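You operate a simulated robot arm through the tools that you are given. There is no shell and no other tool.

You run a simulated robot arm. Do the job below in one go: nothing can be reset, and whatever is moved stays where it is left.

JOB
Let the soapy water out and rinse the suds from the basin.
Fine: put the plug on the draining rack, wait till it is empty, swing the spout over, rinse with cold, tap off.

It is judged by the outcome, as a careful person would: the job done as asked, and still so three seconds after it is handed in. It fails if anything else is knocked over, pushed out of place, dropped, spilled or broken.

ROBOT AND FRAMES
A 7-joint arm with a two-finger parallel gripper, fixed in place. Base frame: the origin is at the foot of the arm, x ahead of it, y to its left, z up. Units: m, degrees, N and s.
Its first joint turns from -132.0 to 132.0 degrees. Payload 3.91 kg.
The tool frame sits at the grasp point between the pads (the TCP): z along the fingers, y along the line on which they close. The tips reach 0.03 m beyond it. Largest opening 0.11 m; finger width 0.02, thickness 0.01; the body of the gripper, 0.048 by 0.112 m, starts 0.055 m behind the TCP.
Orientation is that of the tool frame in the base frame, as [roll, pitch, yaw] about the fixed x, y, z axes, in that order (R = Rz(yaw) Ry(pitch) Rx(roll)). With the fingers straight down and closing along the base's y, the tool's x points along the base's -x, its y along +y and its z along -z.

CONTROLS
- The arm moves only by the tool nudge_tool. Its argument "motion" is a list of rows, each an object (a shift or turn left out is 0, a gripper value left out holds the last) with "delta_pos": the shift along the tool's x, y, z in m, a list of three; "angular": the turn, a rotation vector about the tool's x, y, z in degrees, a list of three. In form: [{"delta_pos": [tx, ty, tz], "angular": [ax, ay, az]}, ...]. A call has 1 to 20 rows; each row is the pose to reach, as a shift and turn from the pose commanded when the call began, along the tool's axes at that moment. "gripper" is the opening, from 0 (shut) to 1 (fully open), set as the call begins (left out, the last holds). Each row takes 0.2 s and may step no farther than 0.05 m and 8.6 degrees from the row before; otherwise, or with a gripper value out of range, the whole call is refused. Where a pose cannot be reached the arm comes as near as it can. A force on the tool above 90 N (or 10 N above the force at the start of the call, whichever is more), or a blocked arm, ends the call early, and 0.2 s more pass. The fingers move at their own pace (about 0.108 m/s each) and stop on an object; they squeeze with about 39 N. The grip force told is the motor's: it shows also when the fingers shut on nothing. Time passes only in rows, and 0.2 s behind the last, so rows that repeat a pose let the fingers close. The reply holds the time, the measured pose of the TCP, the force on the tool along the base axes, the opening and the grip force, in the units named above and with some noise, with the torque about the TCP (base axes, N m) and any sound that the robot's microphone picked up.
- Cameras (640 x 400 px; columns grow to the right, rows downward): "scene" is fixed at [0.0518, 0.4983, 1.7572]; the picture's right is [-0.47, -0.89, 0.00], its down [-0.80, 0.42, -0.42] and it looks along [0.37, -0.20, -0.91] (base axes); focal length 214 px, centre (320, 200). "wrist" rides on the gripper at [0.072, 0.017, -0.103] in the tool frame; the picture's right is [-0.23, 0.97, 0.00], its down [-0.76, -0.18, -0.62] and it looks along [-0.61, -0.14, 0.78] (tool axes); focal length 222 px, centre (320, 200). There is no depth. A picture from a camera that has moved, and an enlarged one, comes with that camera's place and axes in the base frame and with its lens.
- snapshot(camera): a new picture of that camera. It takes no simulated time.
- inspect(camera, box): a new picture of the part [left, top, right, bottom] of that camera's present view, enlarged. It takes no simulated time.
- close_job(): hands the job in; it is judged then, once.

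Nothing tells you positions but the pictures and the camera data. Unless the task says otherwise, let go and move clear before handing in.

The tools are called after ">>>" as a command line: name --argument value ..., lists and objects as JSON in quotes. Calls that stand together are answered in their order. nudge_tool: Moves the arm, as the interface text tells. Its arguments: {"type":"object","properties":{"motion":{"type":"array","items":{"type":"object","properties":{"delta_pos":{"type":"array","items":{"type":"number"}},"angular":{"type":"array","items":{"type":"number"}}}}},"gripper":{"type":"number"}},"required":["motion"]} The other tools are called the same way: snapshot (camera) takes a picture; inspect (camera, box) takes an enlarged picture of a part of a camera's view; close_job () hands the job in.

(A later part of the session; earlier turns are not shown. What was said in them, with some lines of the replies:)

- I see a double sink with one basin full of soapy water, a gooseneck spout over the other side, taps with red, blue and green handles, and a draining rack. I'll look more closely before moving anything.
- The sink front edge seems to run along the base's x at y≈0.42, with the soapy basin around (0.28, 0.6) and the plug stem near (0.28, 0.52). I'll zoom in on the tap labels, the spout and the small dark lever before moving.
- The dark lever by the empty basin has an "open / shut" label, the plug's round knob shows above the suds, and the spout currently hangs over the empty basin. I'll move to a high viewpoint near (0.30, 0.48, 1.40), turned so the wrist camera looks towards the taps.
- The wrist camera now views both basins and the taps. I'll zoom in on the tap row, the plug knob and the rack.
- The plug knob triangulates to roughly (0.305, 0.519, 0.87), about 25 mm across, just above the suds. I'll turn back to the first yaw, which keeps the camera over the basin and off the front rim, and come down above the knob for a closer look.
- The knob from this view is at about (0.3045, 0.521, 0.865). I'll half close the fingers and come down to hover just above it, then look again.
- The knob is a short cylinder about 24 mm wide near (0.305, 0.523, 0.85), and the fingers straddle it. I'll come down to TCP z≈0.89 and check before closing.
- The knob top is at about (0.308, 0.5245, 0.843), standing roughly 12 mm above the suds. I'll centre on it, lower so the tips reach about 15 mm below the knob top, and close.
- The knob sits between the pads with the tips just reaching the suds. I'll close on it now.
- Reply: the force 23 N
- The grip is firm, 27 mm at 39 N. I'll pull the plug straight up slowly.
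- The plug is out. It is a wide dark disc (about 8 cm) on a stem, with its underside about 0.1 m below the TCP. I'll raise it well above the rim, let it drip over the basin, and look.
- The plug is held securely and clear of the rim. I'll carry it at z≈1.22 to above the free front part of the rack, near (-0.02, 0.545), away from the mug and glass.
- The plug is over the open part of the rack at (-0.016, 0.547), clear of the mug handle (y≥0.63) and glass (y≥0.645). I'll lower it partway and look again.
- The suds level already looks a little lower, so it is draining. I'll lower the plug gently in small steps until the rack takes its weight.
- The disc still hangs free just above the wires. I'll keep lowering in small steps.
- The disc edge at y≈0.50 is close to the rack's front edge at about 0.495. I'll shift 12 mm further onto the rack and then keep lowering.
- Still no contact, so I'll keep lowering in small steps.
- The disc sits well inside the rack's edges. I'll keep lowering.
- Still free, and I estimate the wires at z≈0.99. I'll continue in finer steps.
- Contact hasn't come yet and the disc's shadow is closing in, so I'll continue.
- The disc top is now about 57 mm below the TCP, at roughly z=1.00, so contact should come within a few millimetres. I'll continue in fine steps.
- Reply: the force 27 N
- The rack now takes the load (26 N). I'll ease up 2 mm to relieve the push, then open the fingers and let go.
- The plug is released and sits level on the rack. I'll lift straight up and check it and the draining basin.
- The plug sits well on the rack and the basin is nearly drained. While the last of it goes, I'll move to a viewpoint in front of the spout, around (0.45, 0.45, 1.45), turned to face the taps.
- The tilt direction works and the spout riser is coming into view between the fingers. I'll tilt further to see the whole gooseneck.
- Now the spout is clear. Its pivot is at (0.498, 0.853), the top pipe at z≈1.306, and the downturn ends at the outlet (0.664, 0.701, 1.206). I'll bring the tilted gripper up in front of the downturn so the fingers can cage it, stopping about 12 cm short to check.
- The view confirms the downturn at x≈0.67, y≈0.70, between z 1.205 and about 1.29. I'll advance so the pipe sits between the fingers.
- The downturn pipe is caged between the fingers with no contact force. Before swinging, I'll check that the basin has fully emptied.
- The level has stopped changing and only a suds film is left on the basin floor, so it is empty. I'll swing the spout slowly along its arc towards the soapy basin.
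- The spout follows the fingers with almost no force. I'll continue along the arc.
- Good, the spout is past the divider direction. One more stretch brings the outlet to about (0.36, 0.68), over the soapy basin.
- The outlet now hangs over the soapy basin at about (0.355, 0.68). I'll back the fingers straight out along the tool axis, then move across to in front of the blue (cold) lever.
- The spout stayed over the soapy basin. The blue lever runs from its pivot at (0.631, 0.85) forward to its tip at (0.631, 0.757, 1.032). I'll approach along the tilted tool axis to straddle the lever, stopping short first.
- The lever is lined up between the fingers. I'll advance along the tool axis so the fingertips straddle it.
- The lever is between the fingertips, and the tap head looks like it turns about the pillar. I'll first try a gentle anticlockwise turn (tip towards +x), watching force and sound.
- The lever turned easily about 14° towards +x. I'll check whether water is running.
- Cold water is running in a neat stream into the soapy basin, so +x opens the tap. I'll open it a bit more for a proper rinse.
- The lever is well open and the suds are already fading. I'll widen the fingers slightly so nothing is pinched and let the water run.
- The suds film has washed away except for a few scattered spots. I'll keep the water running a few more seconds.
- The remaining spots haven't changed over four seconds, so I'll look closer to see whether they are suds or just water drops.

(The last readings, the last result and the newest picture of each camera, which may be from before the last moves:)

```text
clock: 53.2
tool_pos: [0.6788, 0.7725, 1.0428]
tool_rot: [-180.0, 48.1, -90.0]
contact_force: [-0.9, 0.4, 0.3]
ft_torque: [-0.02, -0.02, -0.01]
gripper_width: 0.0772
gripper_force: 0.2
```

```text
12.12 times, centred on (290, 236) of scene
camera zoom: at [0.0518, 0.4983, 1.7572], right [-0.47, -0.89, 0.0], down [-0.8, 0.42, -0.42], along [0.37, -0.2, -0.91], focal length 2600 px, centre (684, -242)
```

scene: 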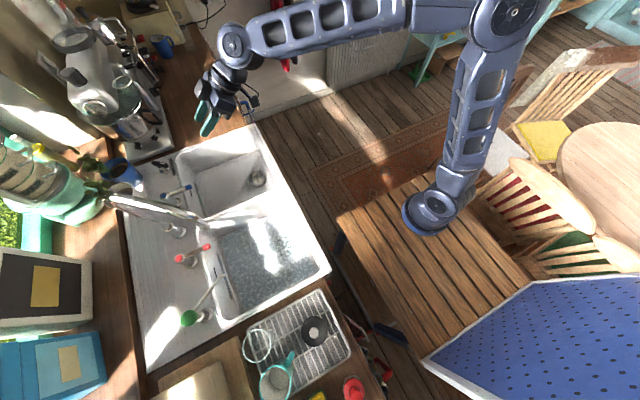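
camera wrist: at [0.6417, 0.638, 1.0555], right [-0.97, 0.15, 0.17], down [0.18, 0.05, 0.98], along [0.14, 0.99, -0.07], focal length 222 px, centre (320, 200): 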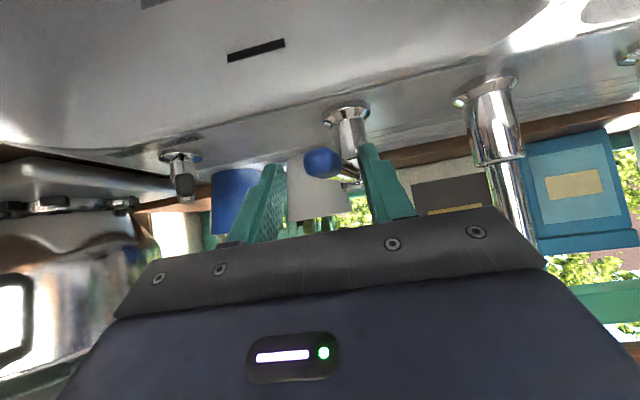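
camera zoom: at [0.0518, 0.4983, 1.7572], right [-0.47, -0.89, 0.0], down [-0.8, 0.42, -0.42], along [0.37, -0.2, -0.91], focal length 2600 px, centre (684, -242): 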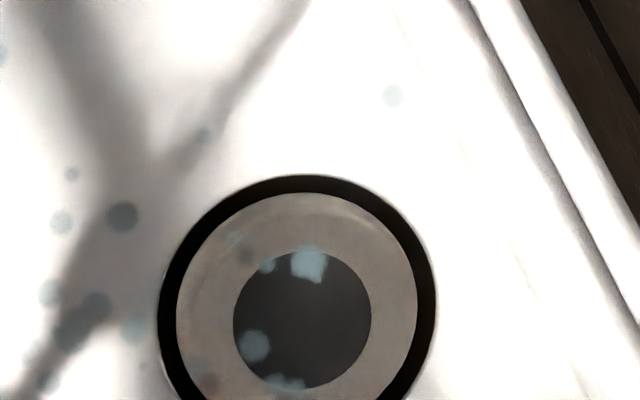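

These spots are the same bluish tint as the stream and scatter around where it lands, so they look like splash drops. I'll rinse a few seconds more, then start pushing the lever back towards closed with the right-hand finger.

>>> nudge_tool --motion '[{"delta_pos": [0, 0, 0], "angular": [0, 0, 0]}, {"delta_pos": [0, 0, 0], "angular": [0, 0, 0]}, {"delta_pos": [0, 0, 0], "angular": [0, 0, 0]}, {"delta_pos": [0, 0, 0], "angular": [0, 0, 0]}, {"delta_pos": [0, 0, 0], "angular": [0, 0, 0]}, {"delta_pos": [0, 0, 0], "angular": [0, 0, 0]}, {"delta_pos": [0, 0, 0], "angular": [0, 0, 0]}, {"delta_pos": [0, 0, 0], "angular": [0, 0, 0]}, {"delta_pos": [0, 0, 0], "angular": [0, 0, 0]}, {"delta_pos": [0, 0, 0], "angular": [0, 0, 0]}, {"delta_pos": [0, 0, 0], "angular": [0, 0, 0]}, {"delta_pos": [0, 0, 0], "angular": [0, 0, 0]}, {"delta_pos": [0, 0, 0], "angular": [0, 0, 0]}, {"delta_pos": [0, 0, 0], "angular": [0, 0, 0]}, {"delta_pos": [0, 0, 0], "angular": [0, 0, 0]}]'

>>> nudge_tool --motion '[{"delta_pos": [0.0007, 0.01, -0.0008], "angular": [0, 0, 0]}, {"delta_pos": [0.0015, 0.02, -0.0017], "angular": [0, 0, 0]}, {"delta_pos": [0.0023, 0.03, -0.0026], "angular": [0, 0, 0]}, {"delta_pos": [0.0031, 0.04, -0.0035], "angular": [0, 0, 0]}, {"delta_pos": [0.0039, 0.05, -0.0043], "angular": [0, 0, 0]}, {"delta_pos": [0.0046, 0.06, -0.0051], "angular": [0, 0, 0]}]'

>>> inspect --camera "wrist" --box '[220, 100, 420, 240]'

>>> inspect --camera "scene" --box '[150, 170, 340, 300]'

```text
clock: 56.4
tool_pos: [0.6775, 0.7724, 1.0428]
tool_rot: [179.9, 48.0, -90.0]
contact_force: [0.0, -0.4, 0.4]
ft_torque: [0.02, -0.02, -0.03]
gripper_width: 0.077
gripper_force: 0.0
```

```text
clock: 57.8
tool_pos: [0.6172, 0.7643, 1.0434]
tool_rot: [180.0, 48.0, -89.9]
contact_force: [-0.2, -0.9, 0.2]
ft_torque: [0.0, 0.02, 0.03]
gripper_width: 0.0771
gripper_force: 0.0
```

```text
2.86 times, centred on (320, 170) of wrist
camera zoom: at [0.6012, 0.6385, 1.0569], right [-0.97, 0.15, 0.17], down [0.18, 0.05, 0.98], along [0.14, 0.99, -0.07], focal length 635 px, centre (320, 286)
```

zoom: 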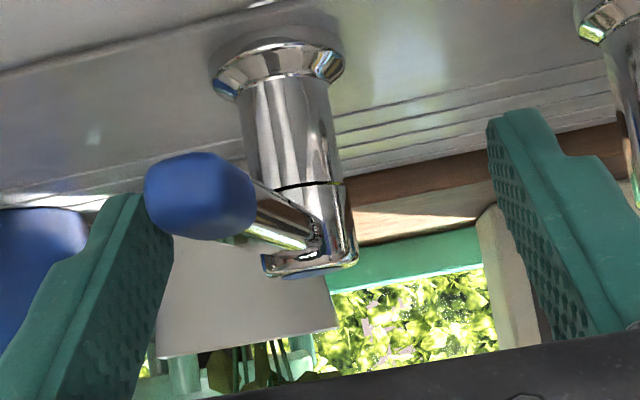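

```text
3.08 times, centred on (245, 235) of scene
camera zoom: at [0.0518, 0.4983, 1.7572], right [-0.47, -0.89, 0.0], down [-0.8, 0.42, -0.42], along [0.37, -0.2, -0.91], focal length 660 px, centre (551, 92)
```

zoom: 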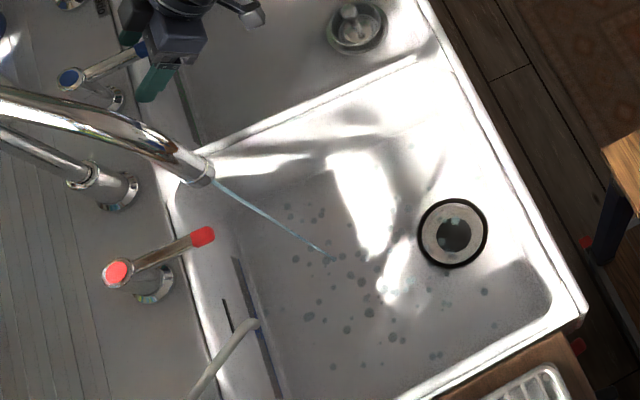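

The stream has thinned and the lever is near closed. I'll push the last part in small steps.

>>> nudge_tool --motion '[{"delta_pos": [0, 0.004, 0], "angular": [0, 0, 0]}, {"delta_pos": [0, 0.008, 0], "angular": [0, 0, 0]}, {"delta_pos": [0, 0.012, 0], "angular": [0, 0, 0]}, {"delta_pos": [0, 0.014, 0], "angular": [0, 0, 0]}]'

>>> inspect --camera "wrist" --box '[220, 100, 420, 240]'

>>> inspect --camera "scene" --box '[150, 170, 340, 300]'

```text
clock: 58.8
tool_pos: [0.6037, 0.7635, 1.0432]
tool_rot: [-180.0, 48.1, -90.0]
contact_force: [0.7, -0.2, -0.5]
ft_torque: [0.01, -0.03, -0.01]
gripper_width: 0.0766
gripper_force: 0.0
```

```text
2.86 times, centred on (320, 170) of wrist
camera zoom: at [0.5878, 0.6382, 1.0573], right [-0.97, 0.15, 0.17], down [0.18, 0.05, 0.98], along [0.14, 0.99, -0.07], focal length 635 px, centre (320, 286)
```

zoom: 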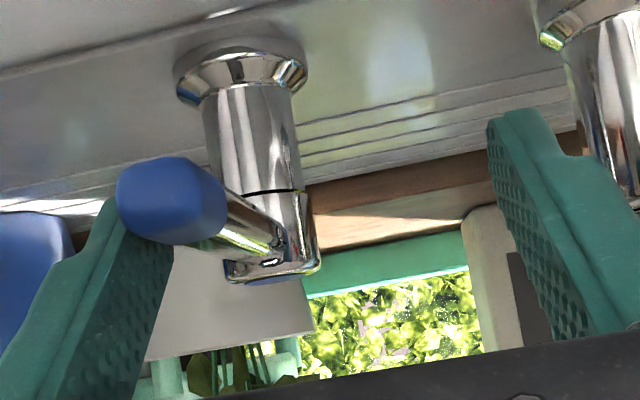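

```text
3.08 times, centred on (245, 235) of scene
camera zoom: at [0.0518, 0.4983, 1.7572], right [-0.47, -0.89, 0.0], down [-0.8, 0.42, -0.42], along [0.37, -0.2, -0.91], focal length 660 px, centre (551, 92)
```

zoom: 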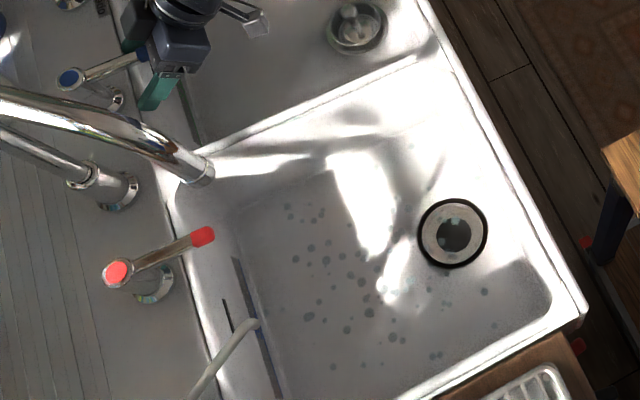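

The stream has stopped and the lever tip is back at x≈0.631, its original position. I'll press a few millimetres more to make sure it rests at its closed stop.

>>> nudge_tool --motion '[{"delta_pos": [0, 0.002, 0], "angular": [0, 0, 0]}, {"delta_pos": [0, 0.004, 0], "angular": [0, 0, 0]}]'

>>> inspect --camera "wrist" --box '[220, 100, 420, 240]'

```text
clock: 59.4
tool_pos: [0.6013, 0.7642, 1.0429]
tool_rot: [-179.9, 48.0, -90.0]
contact_force: [7.9, 0.1, -1.7]
ft_torque: [0.08, -0.01, 0.06]
gripper_width: 0.081
gripper_force: 4.4
```

```text
2.86 times, centred on (320, 170) of wrist
camera zoom: at [0.5848, 0.6378, 1.057], right [-0.97, 0.15, 0.17], down [0.18, 0.05, 0.98], along [0.14, 0.99, -0.07], focal length 635 px, centre (320, 286)
```

zoom: 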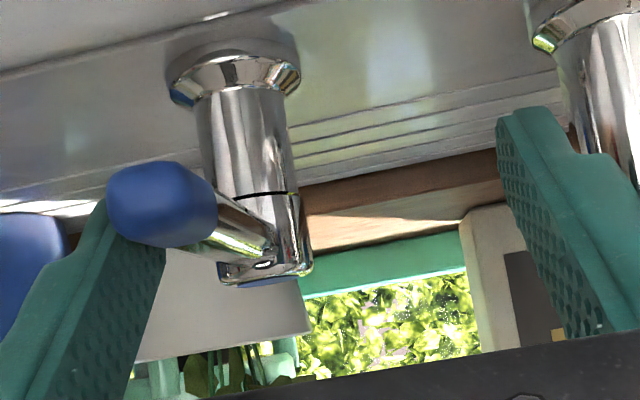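

A light 8 N resistance confirms the lever is at its closed stop. I'll centre the fingers off the lever, back straight out, and check the basin for remaining suds.

>>> nudge_tool --motion '[{"delta_pos": [0, -0.015, 0], "angular": [0, 0, 0]}, {"delta_pos": [0, -0.03, 0], "angular": [0, 0, 0]}, {"delta_pos": [0, -0.03, -0.035], "angular": [0, 0, 0]}, {"delta_pos": [0, -0.03, -0.075], "angular": [0, 0, 0]}, {"delta_pos": [0, -0.03, -0.115], "angular": [0, 0, 0]}, {"delta_pos": [0, -0.03, -0.155], "angular": [0, 0, 0]}, {"delta_pos": [0, -0.03, -0.195], "angular": [0, 0, 0]}, {"delta_pos": [0, -0.03, -0.235], "angular": [0, 0, 0]}]'

>>> snapshot --camera "scene"

>>> inspect --camera "scene" --box '[150, 150, 340, 300]'

>>> snapshot --camera "wrist"

```text
clock: 61.2
tool_pos: [0.6308, 0.5902, 1.1992]
tool_rot: [179.9, 47.9, -90.0]
contact_force: [0.7, 0.5, -0.9]
ft_torque: [-0.02, 0.02, 0.03]
gripper_width: 0.0772
gripper_force: 0.1
```

```text
taken
```

scene: 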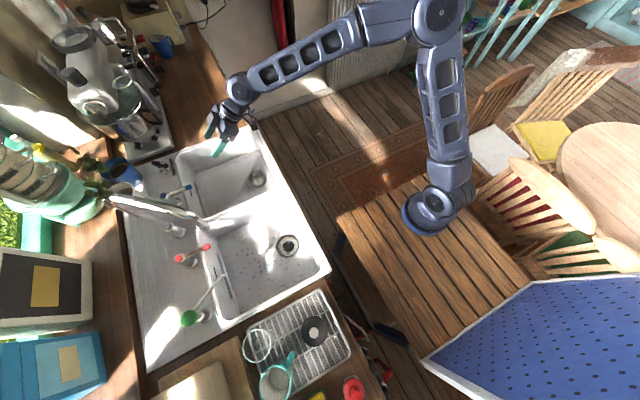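

```text
2.67 times, centred on (245, 225) of scene
camera zoom: at [0.0518, 0.4983, 1.7572], right [-0.47, -0.89, 0.0], down [-0.8, 0.42, -0.42], along [0.37, -0.2, -0.91], focal length 572 px, centre (520, 133)
```

zoom: 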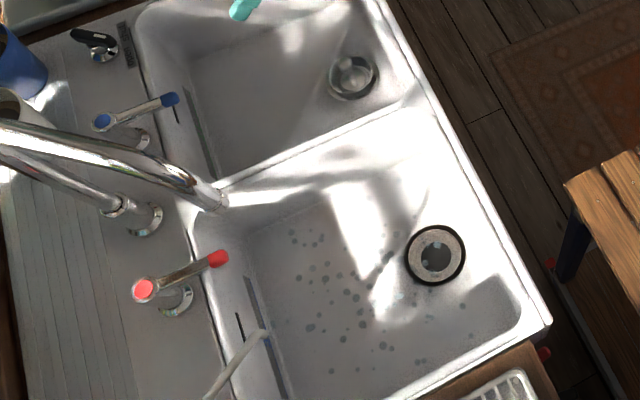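

```text
taken
camera wrist: at [0.6145, 0.4631, 1.2128], right [-0.97, 0.15, 0.17], down [0.18, 0.05, 0.98], along [0.14, 0.99, -0.07], focal length 222 px, centre (320, 200)
```

wrist: 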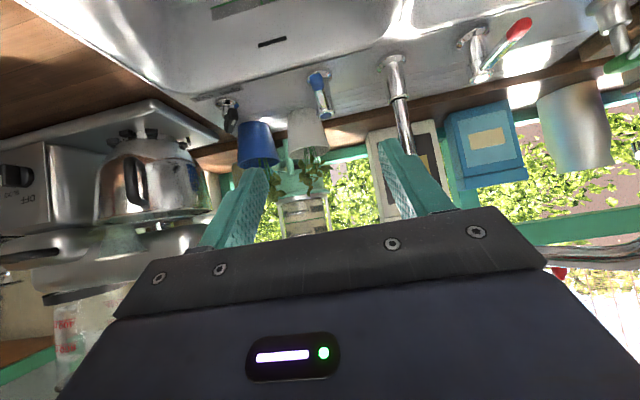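

The tap is off and the spout, plug and drain look right, but small spots remain on the basin floor. I'll move to an untilted view over the soapy basin to see whether they are suds or just wet drops.

>>> nudge_tool --motion '[{"delta_pos": [-0.0038, 0.02, -0.03], "angular": [0, 4, 0]}, {"delta_pos": [-0.0076, 0.04, -0.06], "angular": [0, 8, 0]}, {"delta_pos": [-0.0114, 0.065, -0.09], "angular": [0, 13, 0]}, {"delta_pos": [-0.0152, 0.1, -0.115], "angular": [0, 18, 0]}, {"delta_pos": [-0.019, 0.135, -0.135], "angular": [0, 23, 0]}, {"delta_pos": [-0.0227, 0.17, -0.15], "angular": [0, 28, 0]}, {"delta_pos": [-0.0265, 0.21, -0.16], "angular": [0, 33, 0]}, {"delta_pos": [-0.0303, 0.25, -0.17], "angular": [0, 38, 0]}, {"delta_pos": [-0.0341, 0.29, -0.178], "angular": [0, 43, 0]}, {"delta_pos": [-0.0379, 0.33, -0.182], "angular": [0, 48, 0]}]'

>>> snapshot --camera "wrist"

>>> inspect --camera "wrist" --box '[220, 0, 440, 150]'

```text
clock: 63.4
tool_pos: [0.3, 0.4797, 1.3511]
tool_rot: [-179.9, -0.1, -90.0]
contact_force: [0.0, -1.1, 0.2]
ft_torque: [0.0, 0.05, 0.01]
gripper_width: 0.0769
gripper_force: 0.0
```

```text
taken
camera wrist: at [0.2848, 0.4062, 1.4525], right [-0.97, 0.23, 0.0], down [0.18, 0.76, 0.62], along [0.14, 0.61, -0.78], focal length 222 px, centre (320, 200)
```

wrist: 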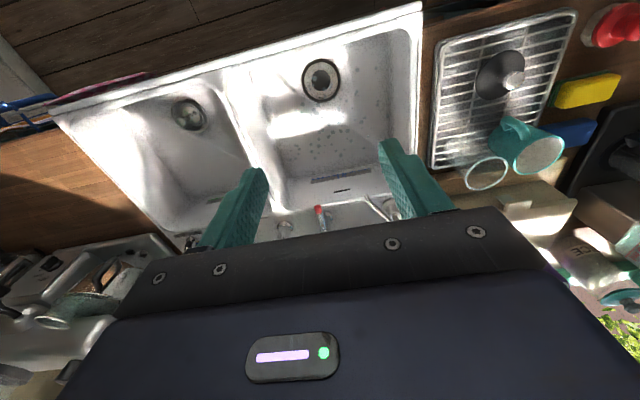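

```text
2.67 times, centred on (330, 75) of wrist
camera zoom: at [0.2848, 0.4062, 1.4525], right [-0.97, 0.23, 0.0], down [0.18, 0.76, 0.62], along [0.14, 0.61, -0.78], focal length 592 px, centre (293, 533)
```

zoom: 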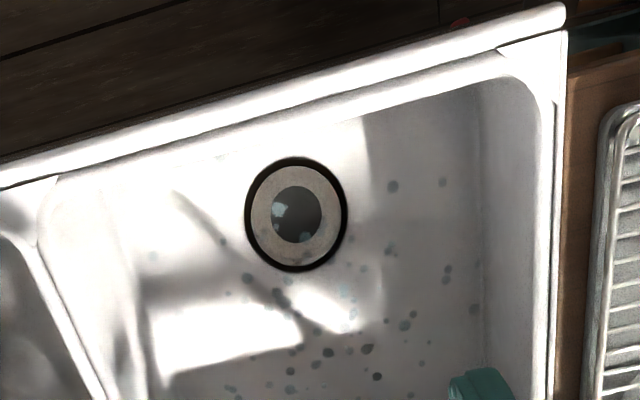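

The spots are translucent, bluish and round, unlike the foam. I'll take one closer look from just above the basin to be sure.

>>> nudge_tool --motion '[{"delta_pos": [-0.0036, 0.009, 0.021], "angular": [0, 0, 8.2]}, {"delta_pos": [-0.007, 0.018, 0.042], "angular": [0, 0, 16.4]}, {"delta_pos": [-0.011, 0.027, 0.063], "angular": [0, 0, 24.6]}, {"delta_pos": [-0.0145, 0.036, 0.084], "angular": [0, 0, 32.8]}, {"delta_pos": [-0.018, 0.045, 0.105], "angular": [0, 0, 41]}, {"delta_pos": [-0.022, 0.055, 0.126], "angular": [0, 0, 49.2]}, {"delta_pos": [-0.0255, 0.064, 0.147], "angular": [0, 0, 57.4]}, {"delta_pos": [-0.029, 0.073, 0.168], "angular": [0, 0, 65.6]}, {"delta_pos": [-0.033, 0.082, 0.189], "angular": [0, 0, 73.8]}, {"delta_pos": [-0.0365, 0.091, 0.21], "angular": [0, 0, 82]}, {"delta_pos": [-0.04, 0.1, 0.23], "angular": [0, 0, 90]}]'

>>> snapshot --camera "wrist"

>>> inspect --camera "wrist" --box '[300, 0, 540, 150]'

>>> inspect --camera "wrist" --box '[360, 40, 460, 102]'

```text
clock: 65.8
tool_pos: [0.2, 0.5199, 1.1189]
tool_rot: [-180.0, -0.1, 179.9]
contact_force: [0.2, 0.1, 0.1]
ft_torque: [0.02, 0.02, 0.03]
gripper_width: 0.077
gripper_force: 0.1
```

```text
taken
camera wrist: at [0.1282, 0.5355, 1.2206], right [0.23, 0.97, 0.0], down [0.76, -0.18, 0.62], along [0.61, -0.14, -0.78], focal length 222 px, centre (320, 200)
```

wrist: 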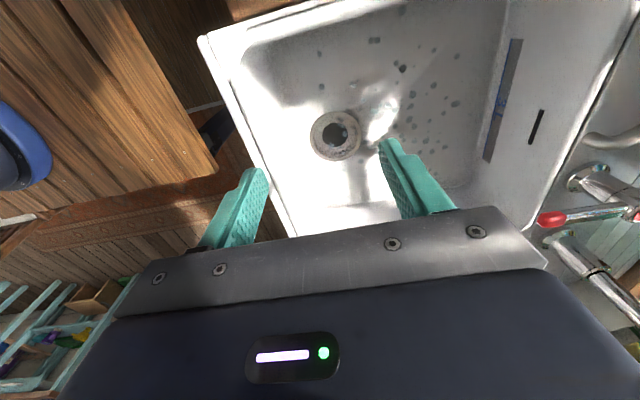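

```text
2.67 times, centred on (420, 75) of wrist
camera zoom: at [0.1282, 0.5355, 1.2206], right [0.23, 0.97, 0.0], down [0.76, -0.18, 0.62], along [0.61, -0.14, -0.78], focal length 592 px, centre (53, 533)
```

zoom: 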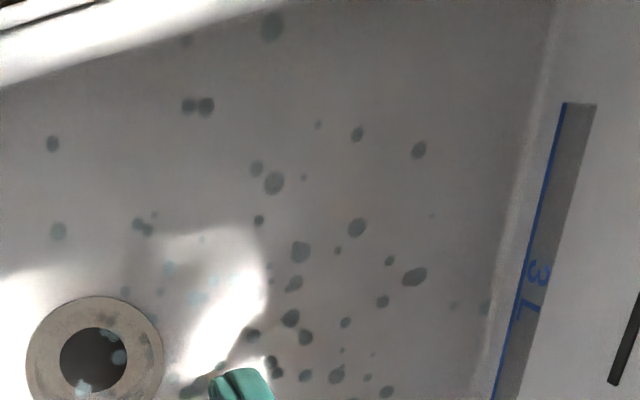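

```text
6.40 times, centred on (410, 71) of wrist
camera zoom: at [0.1282, 0.5355, 1.2206], right [0.23, 0.97, 0.0], down [0.76, -0.18, 0.62], along [0.61, -0.14, -0.78], focal length 1422 px, centre (-256, 1026)
```

zoom: 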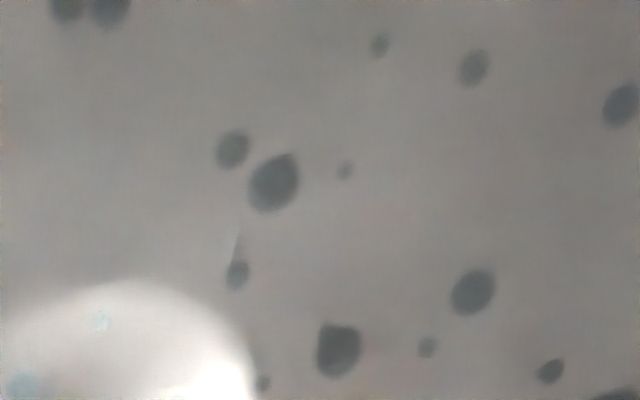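

These are teardrop-shaped clear water drops on a clean floor; no foam is left. I'll raise the arm clear, back near where it started, and do a final check of the whole scene.

>>> nudge_tool --motion '[{"delta_pos": [0, 0, -0.04], "angular": [0, 0, 0]}, {"delta_pos": [0, 0, -0.08], "angular": [0, 0, 0]}, {"delta_pos": [0, 0, -0.12], "angular": [0, 0, 0]}, {"delta_pos": [0, 0, -0.16], "angular": [0, 0, 0]}, {"delta_pos": [-0.02, -0.016, -0.19], "angular": [0, 0, 0]}, {"delta_pos": [-0.05, -0.04, -0.21], "angular": [0, 0, 0]}, {"delta_pos": [-0.08, -0.065, -0.225], "angular": [0, 0, 0]}, {"delta_pos": [-0.11, -0.09, -0.235], "angular": [0, 0, 0]}, {"delta_pos": [-0.14, -0.115, -0.245], "angular": [0, 0, 0]}, {"delta_pos": [-0.17, -0.14, -0.25], "angular": [0, 0, 0]}, {"delta_pos": [-0.2, -0.165, -0.255], "angular": [0, 0, 0]}, {"delta_pos": [-0.23, -0.19, -0.256], "angular": [0, 0, 0]}, {"delta_pos": [-0.26, -0.215, -0.256], "angular": [0, 0, 0]}, {"delta_pos": [-0.285, -0.231, -0.256], "angular": [0, 0, 0]}]'

>>> snapshot --camera "scene"

>>> inspect --camera "scene" --box '[100, 130, 340, 280]'

>>> inspect --camera "scene" --box '[160, 280, 400, 400]'

```text
clock: 68.8
tool_pos: [0.4855, 0.2899, 1.3784]
tool_rot: [179.9, 0.0, 180.0]
contact_force: [-0.9, 0.1, 0.4]
ft_torque: [-0.02, -0.02, 0.0]
gripper_width: 0.0769
gripper_force: 0.0
```

```text
taken
```

scene: 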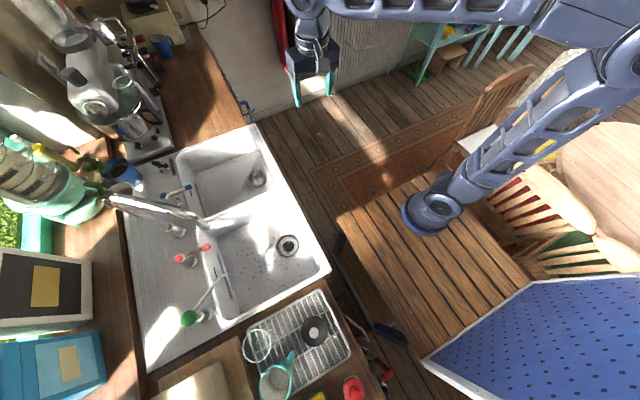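

```text
2.67 times, centred on (220, 205) of scene
camera zoom: at [0.0518, 0.4983, 1.7572], right [-0.47, -0.89, 0.0], down [-0.8, 0.42, -0.42], along [0.37, -0.2, -0.91], focal length 572 px, centre (587, 187)
```

zoom: 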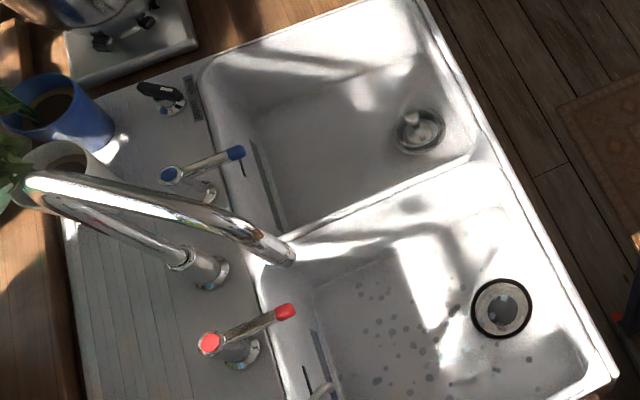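

```text
2.67 times, centred on (280, 340) of scene
camera zoom: at [0.0518, 0.4983, 1.7572], right [-0.47, -0.89, 0.0], down [-0.8, 0.42, -0.42], along [0.37, -0.2, -0.91], focal length 572 px, centre (427, -173)
```

zoom: 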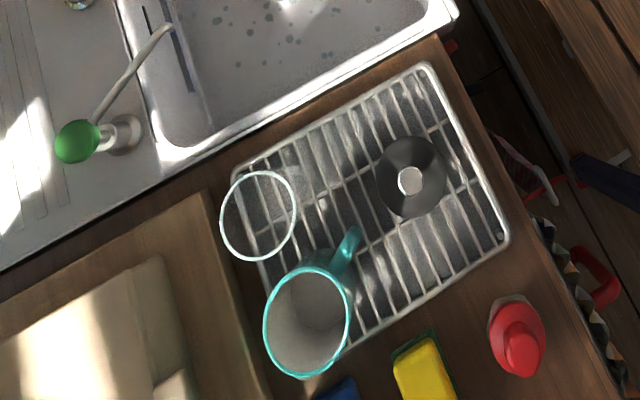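

The basin is empty and free of suds, with only clear drops left on the floor. The plug rests on the rack, the spout is over the basin, the cold tap is off, and the mug, glass and everything else are where they were. I'm handing it in.

>>> close_job

```text
The job is handed in.
```

The soapy water has been let out, and the basin has been rinsed clean with cold water. I've handed the job in.

- **Plug:** it sits flat on the free front part of the draining rack. The mug and glass beside it weren't touched.
- **Draining:** I waited until the level stopped changing and only a suds film was left before swinging the spout over.
- **Rinse:** the cold water ran for about 14 seconds, which washed the suds away. The spots still visible on the basin floor look like clear water drops, not foam.
- **Tap:** the cold lever is back against its closed stop and the stream has stopped.
- **Spout and arm:** the spout is still over the rinsed basin. The arm is clear, back near where it started.
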